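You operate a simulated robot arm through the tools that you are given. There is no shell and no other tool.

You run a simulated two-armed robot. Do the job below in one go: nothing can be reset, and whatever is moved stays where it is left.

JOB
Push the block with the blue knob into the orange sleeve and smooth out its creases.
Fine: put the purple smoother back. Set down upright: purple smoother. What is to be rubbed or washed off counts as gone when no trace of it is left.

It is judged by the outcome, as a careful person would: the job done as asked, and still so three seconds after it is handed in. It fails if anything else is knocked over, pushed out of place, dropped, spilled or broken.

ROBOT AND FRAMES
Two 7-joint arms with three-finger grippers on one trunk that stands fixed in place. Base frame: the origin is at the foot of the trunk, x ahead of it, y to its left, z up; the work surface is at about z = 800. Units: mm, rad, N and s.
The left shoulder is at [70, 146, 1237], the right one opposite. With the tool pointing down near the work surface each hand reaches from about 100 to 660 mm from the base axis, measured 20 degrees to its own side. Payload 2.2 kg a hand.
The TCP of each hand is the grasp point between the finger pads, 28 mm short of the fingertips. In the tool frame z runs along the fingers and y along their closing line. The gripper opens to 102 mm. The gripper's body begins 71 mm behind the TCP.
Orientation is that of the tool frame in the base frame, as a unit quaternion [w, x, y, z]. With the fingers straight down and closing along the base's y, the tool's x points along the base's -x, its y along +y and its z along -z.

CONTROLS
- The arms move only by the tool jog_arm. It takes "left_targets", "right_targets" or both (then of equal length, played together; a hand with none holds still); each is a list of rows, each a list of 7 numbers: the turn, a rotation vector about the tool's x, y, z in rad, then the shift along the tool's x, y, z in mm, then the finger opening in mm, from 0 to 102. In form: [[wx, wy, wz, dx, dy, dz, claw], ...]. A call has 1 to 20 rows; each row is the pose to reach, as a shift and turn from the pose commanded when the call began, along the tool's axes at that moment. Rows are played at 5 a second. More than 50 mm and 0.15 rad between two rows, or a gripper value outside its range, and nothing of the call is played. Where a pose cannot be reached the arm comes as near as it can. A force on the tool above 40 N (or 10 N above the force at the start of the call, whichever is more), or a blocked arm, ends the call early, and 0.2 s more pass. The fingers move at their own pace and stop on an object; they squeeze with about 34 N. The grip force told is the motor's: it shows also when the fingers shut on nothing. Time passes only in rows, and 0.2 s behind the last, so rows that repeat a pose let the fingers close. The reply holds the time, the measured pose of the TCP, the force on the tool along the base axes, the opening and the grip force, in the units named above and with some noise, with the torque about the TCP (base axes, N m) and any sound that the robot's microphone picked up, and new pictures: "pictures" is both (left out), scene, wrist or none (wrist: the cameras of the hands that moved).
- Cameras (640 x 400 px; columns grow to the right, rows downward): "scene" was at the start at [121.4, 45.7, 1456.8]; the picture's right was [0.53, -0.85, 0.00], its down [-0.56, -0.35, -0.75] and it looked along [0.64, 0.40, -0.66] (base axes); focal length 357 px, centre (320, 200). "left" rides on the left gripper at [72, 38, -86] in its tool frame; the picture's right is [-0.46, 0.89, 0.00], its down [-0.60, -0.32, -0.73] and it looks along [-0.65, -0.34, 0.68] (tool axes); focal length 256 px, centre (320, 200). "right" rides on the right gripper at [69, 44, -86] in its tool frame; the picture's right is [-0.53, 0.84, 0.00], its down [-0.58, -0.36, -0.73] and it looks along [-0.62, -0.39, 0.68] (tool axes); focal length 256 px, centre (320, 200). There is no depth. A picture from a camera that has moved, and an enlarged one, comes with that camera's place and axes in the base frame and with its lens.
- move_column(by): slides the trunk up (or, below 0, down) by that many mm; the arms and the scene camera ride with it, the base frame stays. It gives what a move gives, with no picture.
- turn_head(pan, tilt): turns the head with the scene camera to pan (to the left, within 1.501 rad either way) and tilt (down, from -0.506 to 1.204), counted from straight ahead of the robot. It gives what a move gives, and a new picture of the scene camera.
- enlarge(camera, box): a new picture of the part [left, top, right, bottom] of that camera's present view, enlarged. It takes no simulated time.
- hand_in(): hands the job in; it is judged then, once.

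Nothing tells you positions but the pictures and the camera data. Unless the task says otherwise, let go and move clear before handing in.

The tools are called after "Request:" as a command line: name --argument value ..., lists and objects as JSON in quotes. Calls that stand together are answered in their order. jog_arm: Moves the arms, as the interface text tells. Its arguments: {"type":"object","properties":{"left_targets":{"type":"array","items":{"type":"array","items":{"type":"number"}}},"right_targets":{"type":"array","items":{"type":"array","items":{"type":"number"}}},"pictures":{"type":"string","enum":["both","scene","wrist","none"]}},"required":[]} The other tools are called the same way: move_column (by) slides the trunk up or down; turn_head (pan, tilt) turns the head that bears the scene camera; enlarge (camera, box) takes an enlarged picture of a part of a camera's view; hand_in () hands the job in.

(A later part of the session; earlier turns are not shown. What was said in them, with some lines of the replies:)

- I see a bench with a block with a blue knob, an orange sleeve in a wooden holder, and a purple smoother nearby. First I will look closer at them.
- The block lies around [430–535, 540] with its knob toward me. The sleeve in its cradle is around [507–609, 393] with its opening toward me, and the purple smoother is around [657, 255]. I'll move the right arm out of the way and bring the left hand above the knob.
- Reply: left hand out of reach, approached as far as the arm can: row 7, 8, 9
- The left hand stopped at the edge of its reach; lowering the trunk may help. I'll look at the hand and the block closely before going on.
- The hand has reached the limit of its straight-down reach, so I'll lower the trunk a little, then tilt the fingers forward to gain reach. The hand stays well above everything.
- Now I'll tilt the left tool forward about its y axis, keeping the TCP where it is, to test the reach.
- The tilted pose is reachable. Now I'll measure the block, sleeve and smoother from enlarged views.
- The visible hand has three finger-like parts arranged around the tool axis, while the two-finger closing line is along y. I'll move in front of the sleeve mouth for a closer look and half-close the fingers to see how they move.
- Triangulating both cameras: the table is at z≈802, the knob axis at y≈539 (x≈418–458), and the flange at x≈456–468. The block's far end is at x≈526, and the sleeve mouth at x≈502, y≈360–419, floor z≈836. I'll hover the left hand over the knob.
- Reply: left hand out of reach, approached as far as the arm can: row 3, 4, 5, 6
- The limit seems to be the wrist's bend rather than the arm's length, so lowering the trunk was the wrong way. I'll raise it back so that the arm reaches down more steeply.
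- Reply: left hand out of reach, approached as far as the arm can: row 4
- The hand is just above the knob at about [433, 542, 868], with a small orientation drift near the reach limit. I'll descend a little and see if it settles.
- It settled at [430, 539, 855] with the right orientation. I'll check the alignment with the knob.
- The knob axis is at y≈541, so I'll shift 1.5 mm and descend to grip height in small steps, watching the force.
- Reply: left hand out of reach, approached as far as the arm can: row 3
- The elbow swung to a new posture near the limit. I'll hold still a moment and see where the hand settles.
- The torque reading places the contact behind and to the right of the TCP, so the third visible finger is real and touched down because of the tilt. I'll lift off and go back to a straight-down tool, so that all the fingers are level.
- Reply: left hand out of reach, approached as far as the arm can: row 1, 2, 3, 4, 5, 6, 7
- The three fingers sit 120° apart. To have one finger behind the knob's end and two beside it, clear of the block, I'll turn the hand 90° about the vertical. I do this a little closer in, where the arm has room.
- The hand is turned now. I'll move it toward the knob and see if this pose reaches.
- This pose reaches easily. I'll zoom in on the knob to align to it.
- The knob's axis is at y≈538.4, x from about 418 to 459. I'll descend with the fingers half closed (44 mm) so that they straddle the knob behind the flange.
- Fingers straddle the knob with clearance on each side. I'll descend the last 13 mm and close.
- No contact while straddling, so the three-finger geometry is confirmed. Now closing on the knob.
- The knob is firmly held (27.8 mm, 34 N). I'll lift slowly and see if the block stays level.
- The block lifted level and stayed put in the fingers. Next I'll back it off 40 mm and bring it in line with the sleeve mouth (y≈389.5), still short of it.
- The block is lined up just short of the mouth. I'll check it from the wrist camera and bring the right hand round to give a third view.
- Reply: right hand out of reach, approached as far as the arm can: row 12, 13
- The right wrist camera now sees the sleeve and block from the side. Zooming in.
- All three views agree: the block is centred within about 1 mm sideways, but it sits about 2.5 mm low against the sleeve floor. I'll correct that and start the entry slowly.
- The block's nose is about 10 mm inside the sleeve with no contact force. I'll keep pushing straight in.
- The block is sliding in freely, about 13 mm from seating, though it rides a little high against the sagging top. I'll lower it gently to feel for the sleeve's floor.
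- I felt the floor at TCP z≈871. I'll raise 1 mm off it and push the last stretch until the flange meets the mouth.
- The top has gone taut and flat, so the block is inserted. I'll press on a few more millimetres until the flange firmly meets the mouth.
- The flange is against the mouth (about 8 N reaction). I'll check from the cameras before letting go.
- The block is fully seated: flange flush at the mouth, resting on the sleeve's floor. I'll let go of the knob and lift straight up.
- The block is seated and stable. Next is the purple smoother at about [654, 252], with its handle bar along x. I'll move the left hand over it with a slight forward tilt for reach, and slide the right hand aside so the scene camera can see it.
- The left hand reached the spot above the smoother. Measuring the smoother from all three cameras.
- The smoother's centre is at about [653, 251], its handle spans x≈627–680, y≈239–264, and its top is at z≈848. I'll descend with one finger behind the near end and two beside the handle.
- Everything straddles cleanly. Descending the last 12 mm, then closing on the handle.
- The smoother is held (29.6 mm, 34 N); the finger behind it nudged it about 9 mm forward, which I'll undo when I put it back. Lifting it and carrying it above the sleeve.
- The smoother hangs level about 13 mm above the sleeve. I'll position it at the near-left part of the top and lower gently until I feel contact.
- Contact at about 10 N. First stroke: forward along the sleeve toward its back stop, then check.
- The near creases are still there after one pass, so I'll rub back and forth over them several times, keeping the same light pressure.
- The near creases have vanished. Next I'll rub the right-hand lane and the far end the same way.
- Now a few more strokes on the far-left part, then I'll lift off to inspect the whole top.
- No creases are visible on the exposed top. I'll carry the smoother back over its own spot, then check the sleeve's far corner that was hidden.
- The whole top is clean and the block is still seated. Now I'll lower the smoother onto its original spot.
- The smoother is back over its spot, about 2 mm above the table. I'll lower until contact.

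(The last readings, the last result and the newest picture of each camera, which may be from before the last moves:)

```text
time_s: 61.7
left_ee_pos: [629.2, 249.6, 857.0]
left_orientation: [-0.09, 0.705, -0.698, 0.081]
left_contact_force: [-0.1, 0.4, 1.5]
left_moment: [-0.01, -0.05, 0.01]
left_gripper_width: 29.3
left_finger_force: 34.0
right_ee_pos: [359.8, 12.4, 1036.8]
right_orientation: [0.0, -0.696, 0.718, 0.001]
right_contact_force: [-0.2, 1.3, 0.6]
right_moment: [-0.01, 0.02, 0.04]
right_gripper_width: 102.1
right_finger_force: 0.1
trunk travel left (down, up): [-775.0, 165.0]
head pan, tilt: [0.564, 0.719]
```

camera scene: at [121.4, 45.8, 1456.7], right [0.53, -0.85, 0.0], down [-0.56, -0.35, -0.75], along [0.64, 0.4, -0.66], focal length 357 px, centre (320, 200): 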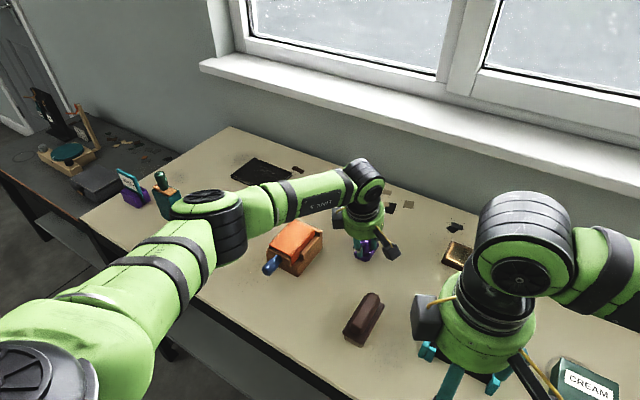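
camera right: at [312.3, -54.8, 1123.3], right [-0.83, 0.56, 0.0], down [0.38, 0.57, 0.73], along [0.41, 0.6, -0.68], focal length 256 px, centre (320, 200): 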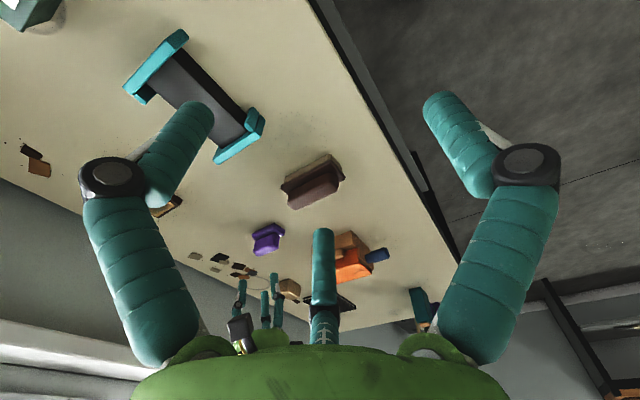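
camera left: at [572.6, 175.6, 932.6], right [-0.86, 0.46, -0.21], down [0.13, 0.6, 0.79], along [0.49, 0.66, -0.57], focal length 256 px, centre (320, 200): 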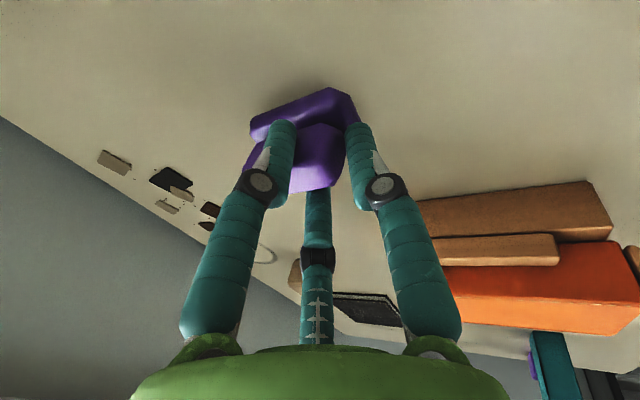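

Request:
jog_arm --left_targets '[[0, 0, 0, 0, 0.12, 0.5, 0], [0, 0, 0, 0, 0.24, 1.0, 0], [0, 0, 0, 0, 0.24, 1.0, 0]]' --pictures "none"

```text
time_s: 62.5
left_ee_pos: [629.4, 248.9, 857.5]
left_orientation: [-0.091, 0.705, -0.699, 0.081]
left_contact_force: [0.9, 0.6, 4.5]
left_moment: [-0.07, -0.09, 0.03]
left_gripper_width: 29.3
left_finger_force: 34.2
right_ee_pos: [358.7, 12.3, 1037.2]
right_orientation: [0.0, -0.696, 0.718, 0.0]
right_contact_force: [-0.4, -0.1, 0.1]
right_moment: [-0.01, -0.01, 0.02]
right_gripper_width: 101.9
right_finger_force: 0.0
trunk travel left (down, up): [-775.0, 165.0]
head pan, tilt: [0.564, 0.719]
```

It's standing on the table (4.5 N). I'll open the fingers and lift straight up.

Request:
jog_arm --left_targets '[[0, 0, 0, 0, 0, 0, 32], [0, 0, 0, 0, 0, 0, 38], [0, 0, 0, 0, 0, 0, 46], [0, 0, 0, 0, 0, 0, 54], [0, 0, 0, 0, 0, 0, 54], [0, 0, 0, -0.1, -2.4, -9.7, 54], [0, 0, 0, -0.3, -7.2, -29, 54], [0, 0, 0, -0.6, -14.5, -58, 54], [0, 0, 0, -1, -24, -97, 54], [0, 0, 0, -1, -24, -97, 54]]'

Request:
enlarge --camera "scene" --box '[330, 185, 430, 275]'

Request:
enlarge --camera "right" --box '[210, 205, 330, 290]'

```text
time_s: 64.7
left_ee_pos: [629.7, 248.3, 955.5]
left_orientation: [-0.09, 0.705, -0.699, 0.08]
left_contact_force: [-0.1, 0.4, -0.4]
left_moment: [0.03, 0.01, 0.01]
left_gripper_width: 53.7
left_finger_force: 0.2
right_ee_pos: [359.6, 12.2, 1037.1]
right_orientation: [0.0, -0.696, 0.718, 0.0]
right_contact_force: [-0.2, -0.7, 0.0]
right_moment: [0.03, -0.03, 0.0]
right_gripper_width: 102.1
right_finger_force: 0.1
trunk travel left (down, up): [-775.0, 165.0]
head pan, tilt: [0.564, 0.719]
camera scene: at [121.8, 45.9, 1456.7], right [0.53, -0.85, 0.0], down [-0.56, -0.35, -0.75], along [0.64, 0.4, -0.66], focal length 357 px, centre (320, 200)
camera left: at [573.3, 174.8, 1028.8], right [-0.86, 0.46, -0.21], down [0.13, 0.6, 0.79], along [0.49, 0.66, -0.57], focal length 256 px, centre (320, 200)
```

scene: 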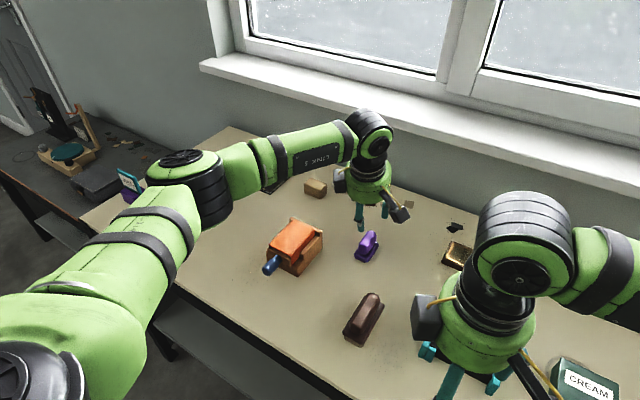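
left: 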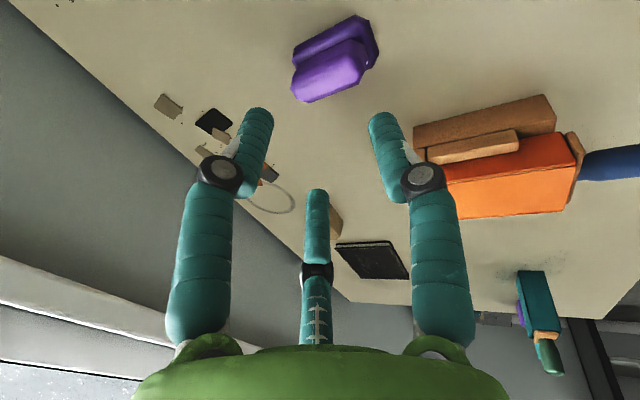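

```text
4.44 times, centred on (380, 230) of scene
camera zoom: at [121.8, 45.9, 1456.7], right [0.53, -0.85, 0.0], down [-0.56, -0.35, -0.75], along [0.64, 0.4, -0.66], focal length 1586 px, centre (53, 67)
```

zoom: 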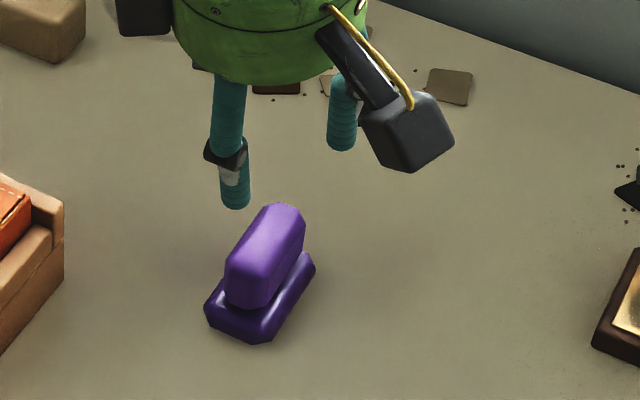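

```text
4.71 times, centred on (270, 248) of right
camera zoom: at [313.2, -55.5, 1123.0], right [-0.83, 0.56, 0.0], down [0.38, 0.56, 0.73], along [0.41, 0.61, -0.68], focal length 1205 px, centre (555, -24)
```

zoom: 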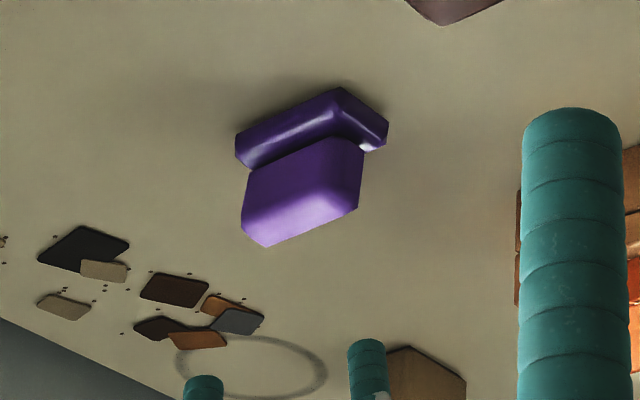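

The smoother stands upright back on its original spot. I'll move the left hand clear and take a close look at the block and sleeve.

Request:
jog_arm --left_targets '[[0, 0, 0, 0, 0, -30, 60], [0, 0, 0, -10, 30, -60, 60], [0, 0, 0, -30, 70, -70, 60], [0, 0, 0, -50, 110, -80, 60], [0, 0, 0, -70, 150, -90, 60], [0, 0, 0, -70, 150, -90, 60]]'

Request:
enlarge --camera "scene" --box '[250, 210, 340, 280]'

Request:
enlarge --camera "left" --box '[280, 0, 520, 180]'

```text
time_s: 66.1
left_ee_pos: [460.2, 315.5, 1007.9]
left_orientation: [-0.09, 0.705, -0.699, 0.079]
left_contact_force: [0.1, -0.3, -0.2]
left_moment: [0.01, 0.03, -0.02]
left_gripper_width: 60.0
left_finger_force: 0.0
right_ee_pos: [361.3, 12.1, 1036.7]
right_orientation: [-0.001, -0.696, 0.718, 0.0]
right_contact_force: [0.6, 0.0, -0.8]
right_moment: [-0.02, -0.03, 0.01]
right_gripper_width: 101.8
right_finger_force: 0.0
trunk travel left (down, up): [-775.0, 165.0]
head pan, tilt: [0.564, 0.719]
camera scene: at [122.8, 45.1, 1456.6], right [0.53, -0.85, 0.0], down [-0.56, -0.35, -0.75], along [0.63, 0.4, -0.66], focal length 357 px, centre (320, 200)
camera left: at [404.7, 242.3, 1081.0], right [-0.86, 0.46, -0.21], down [0.13, 0.6, 0.79], along [0.49, 0.66, -0.57], focal length 256 px, centre (320, 200)
```

scene: 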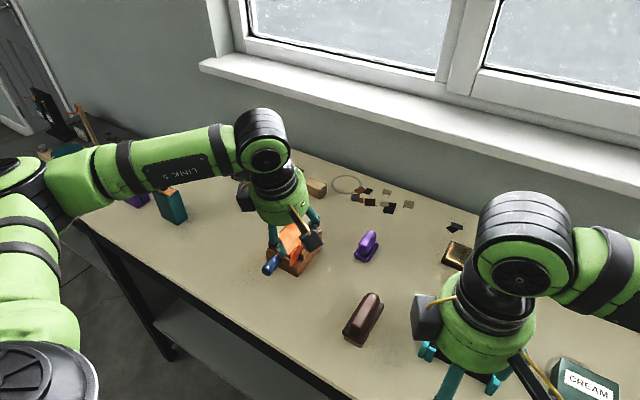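
left: 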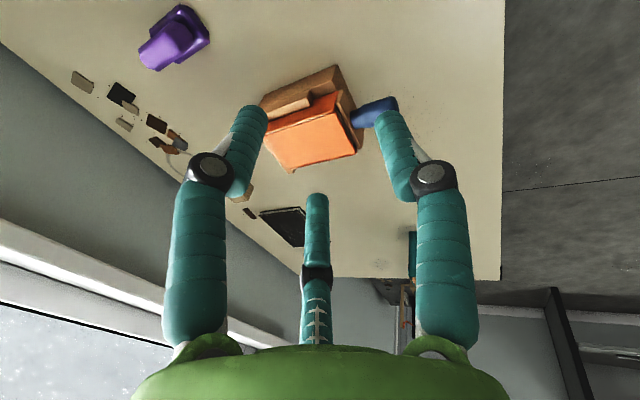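

```text
5.71 times, centred on (295, 245) of scene
camera zoom: at [122.8, 45.1, 1456.6], right [0.53, -0.85, 0.0], down [-0.56, -0.35, -0.75], along [0.63, 0.4, -0.66], focal length 2039 px, centre (463, -57)
```

zoom: 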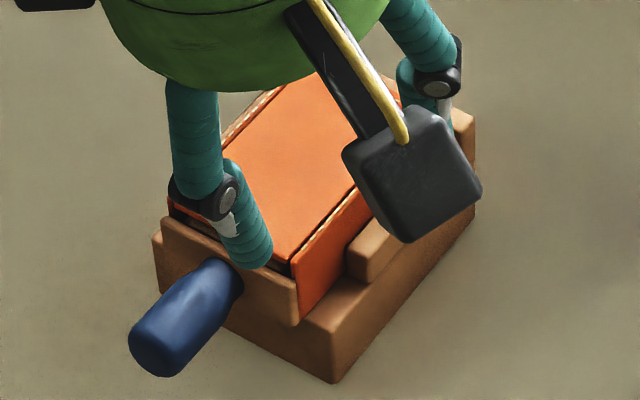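

```text
2.22 times, centred on (400, 90) of left
camera zoom: at [404.7, 242.3, 1081.0], right [-0.86, 0.46, -0.21], down [0.13, 0.6, 0.79], along [0.49, 0.66, -0.57], focal length 569 px, centre (142, 444)
```

zoom: 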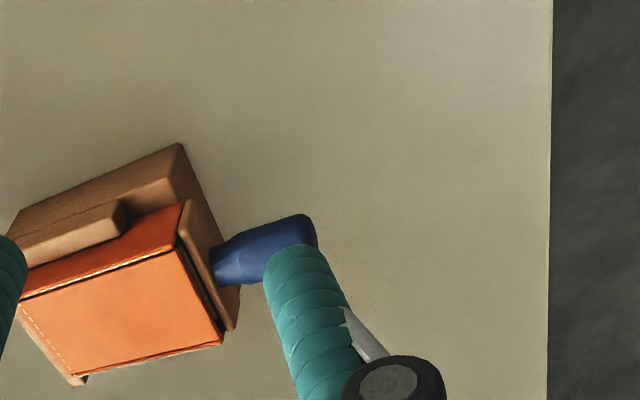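

Flange flush, creases gone, smoother back. I'll retract the left hand well clear and take a last look at everything.

Request:
jog_arm --left_targets '[[0, 0, 0, -5, 20, -32, 60], [0, 0, 0, -11, 50, -58, 60], [0, 0, 0, -17, 80, -84, 60], [0, 0, 0, -22.3, 106.6, -108.6, 60], [0, 0, 0, -22.3, 106.6, -108.6, 60]]'

Request:
enlarge --camera "scene" --box '[240, 190, 400, 290]'

```text
time_s: 67.3
left_ee_pos: [332.8, 336.8, 1087.3]
left_orientation: [-0.089, 0.705, -0.699, 0.08]
left_contact_force: [1.3, -0.2, -0.1]
left_moment: [0.04, 0.0, -0.02]
left_gripper_width: 59.9
left_finger_force: 0.1
right_ee_pos: [359.2, 12.6, 1036.1]
right_orientation: [-0.001, -0.696, 0.718, 0.0]
right_contact_force: [-0.2, -0.8, -0.8]
right_moment: [0.02, 0.03, 0.02]
right_gripper_width: 102.1
right_finger_force: 0.0
trunk travel left (down, up): [-775.0, 165.0]
head pan, tilt: [0.564, 0.719]
camera scene: at [122.8, 45.9, 1456.6], right [0.53, -0.85, 0.0], down [-0.56, -0.35, -0.75], along [0.63, 0.4, -0.66], focal length 357 px, centre (320, 200)
camera left: at [276.4, 263.2, 1160.1], right [-0.86, 0.46, -0.2], down [0.13, 0.6, 0.79], along [0.49, 0.66, -0.57], focal length 256 px, centre (320, 200)
```

scene: 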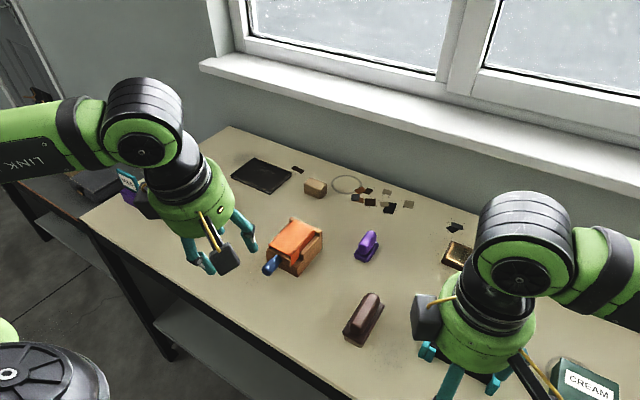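
left: 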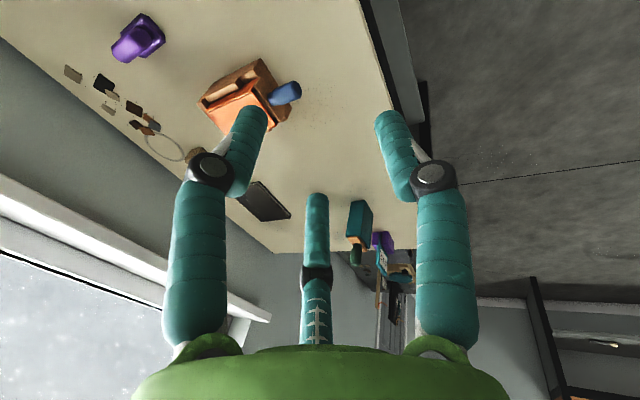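

```text
4.00 times, centred on (320, 240) of scene
camera zoom: at [122.8, 45.9, 1456.6], right [0.53, -0.85, 0.0], down [-0.56, -0.35, -0.75], along [0.63, 0.4, -0.66], focal length 1428 px, centre (320, 40)
```

zoom: 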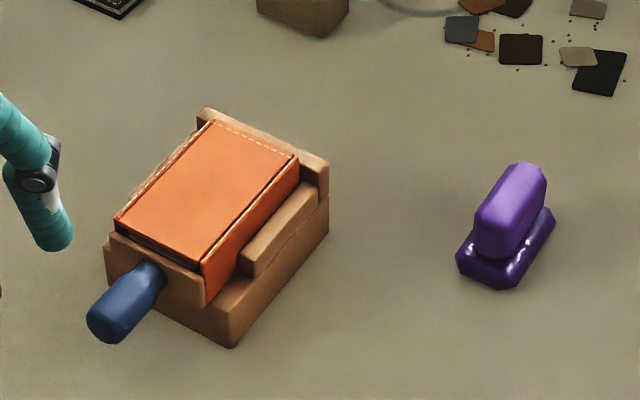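

Let me take one last close look for any leftover trace on the leather.

Request:
enlarge --camera "scene" --box '[262, 212, 326, 262]'

```text
8.00 times, centred on (294, 237) of scene
camera zoom: at [122.8, 45.9, 1456.6], right [0.53, -0.85, 0.0], down [-0.56, -0.35, -0.75], along [0.63, 0.4, -0.66], focal length 2855 px, centre (528, -96)
```

zoom: 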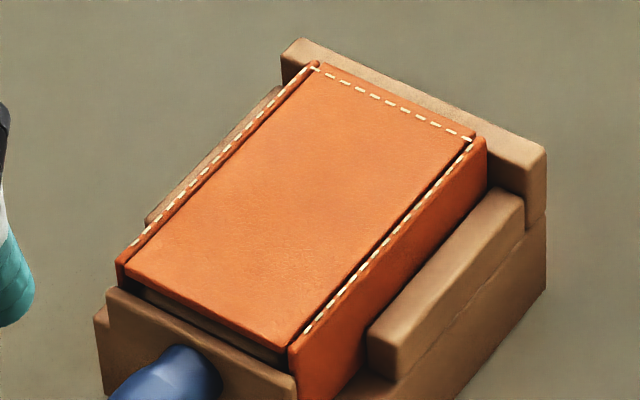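

The leather is smooth with no trace of creases, and the block is fully seated in the sleeve. The purple smoother stands upright on its original spot, and both hands are clear. Handing in.

Request:
hand_in

```text
The job is handed in.
```

The job is done and handed in; I don't have the verdict yet.

- **Block:** it is pushed into the orange sleeve until its flange met the sleeve's mouth. In the last close-up it was still seated.
- **Creases:** I rubbed the top with the purple smoother, and the last close-up shows no trace of them.
- **Purple smoother:** it stands upright on its original spot, within a few millimetres as far as the cameras show. The grip slid it about 9 mm when I picked it up, and I corrected for that when setting it down.

I saw nothing else knocked over or moved. The left fingers brushed the table lightly once while lining up on the knob. Both hands have let go and are clear of everything.
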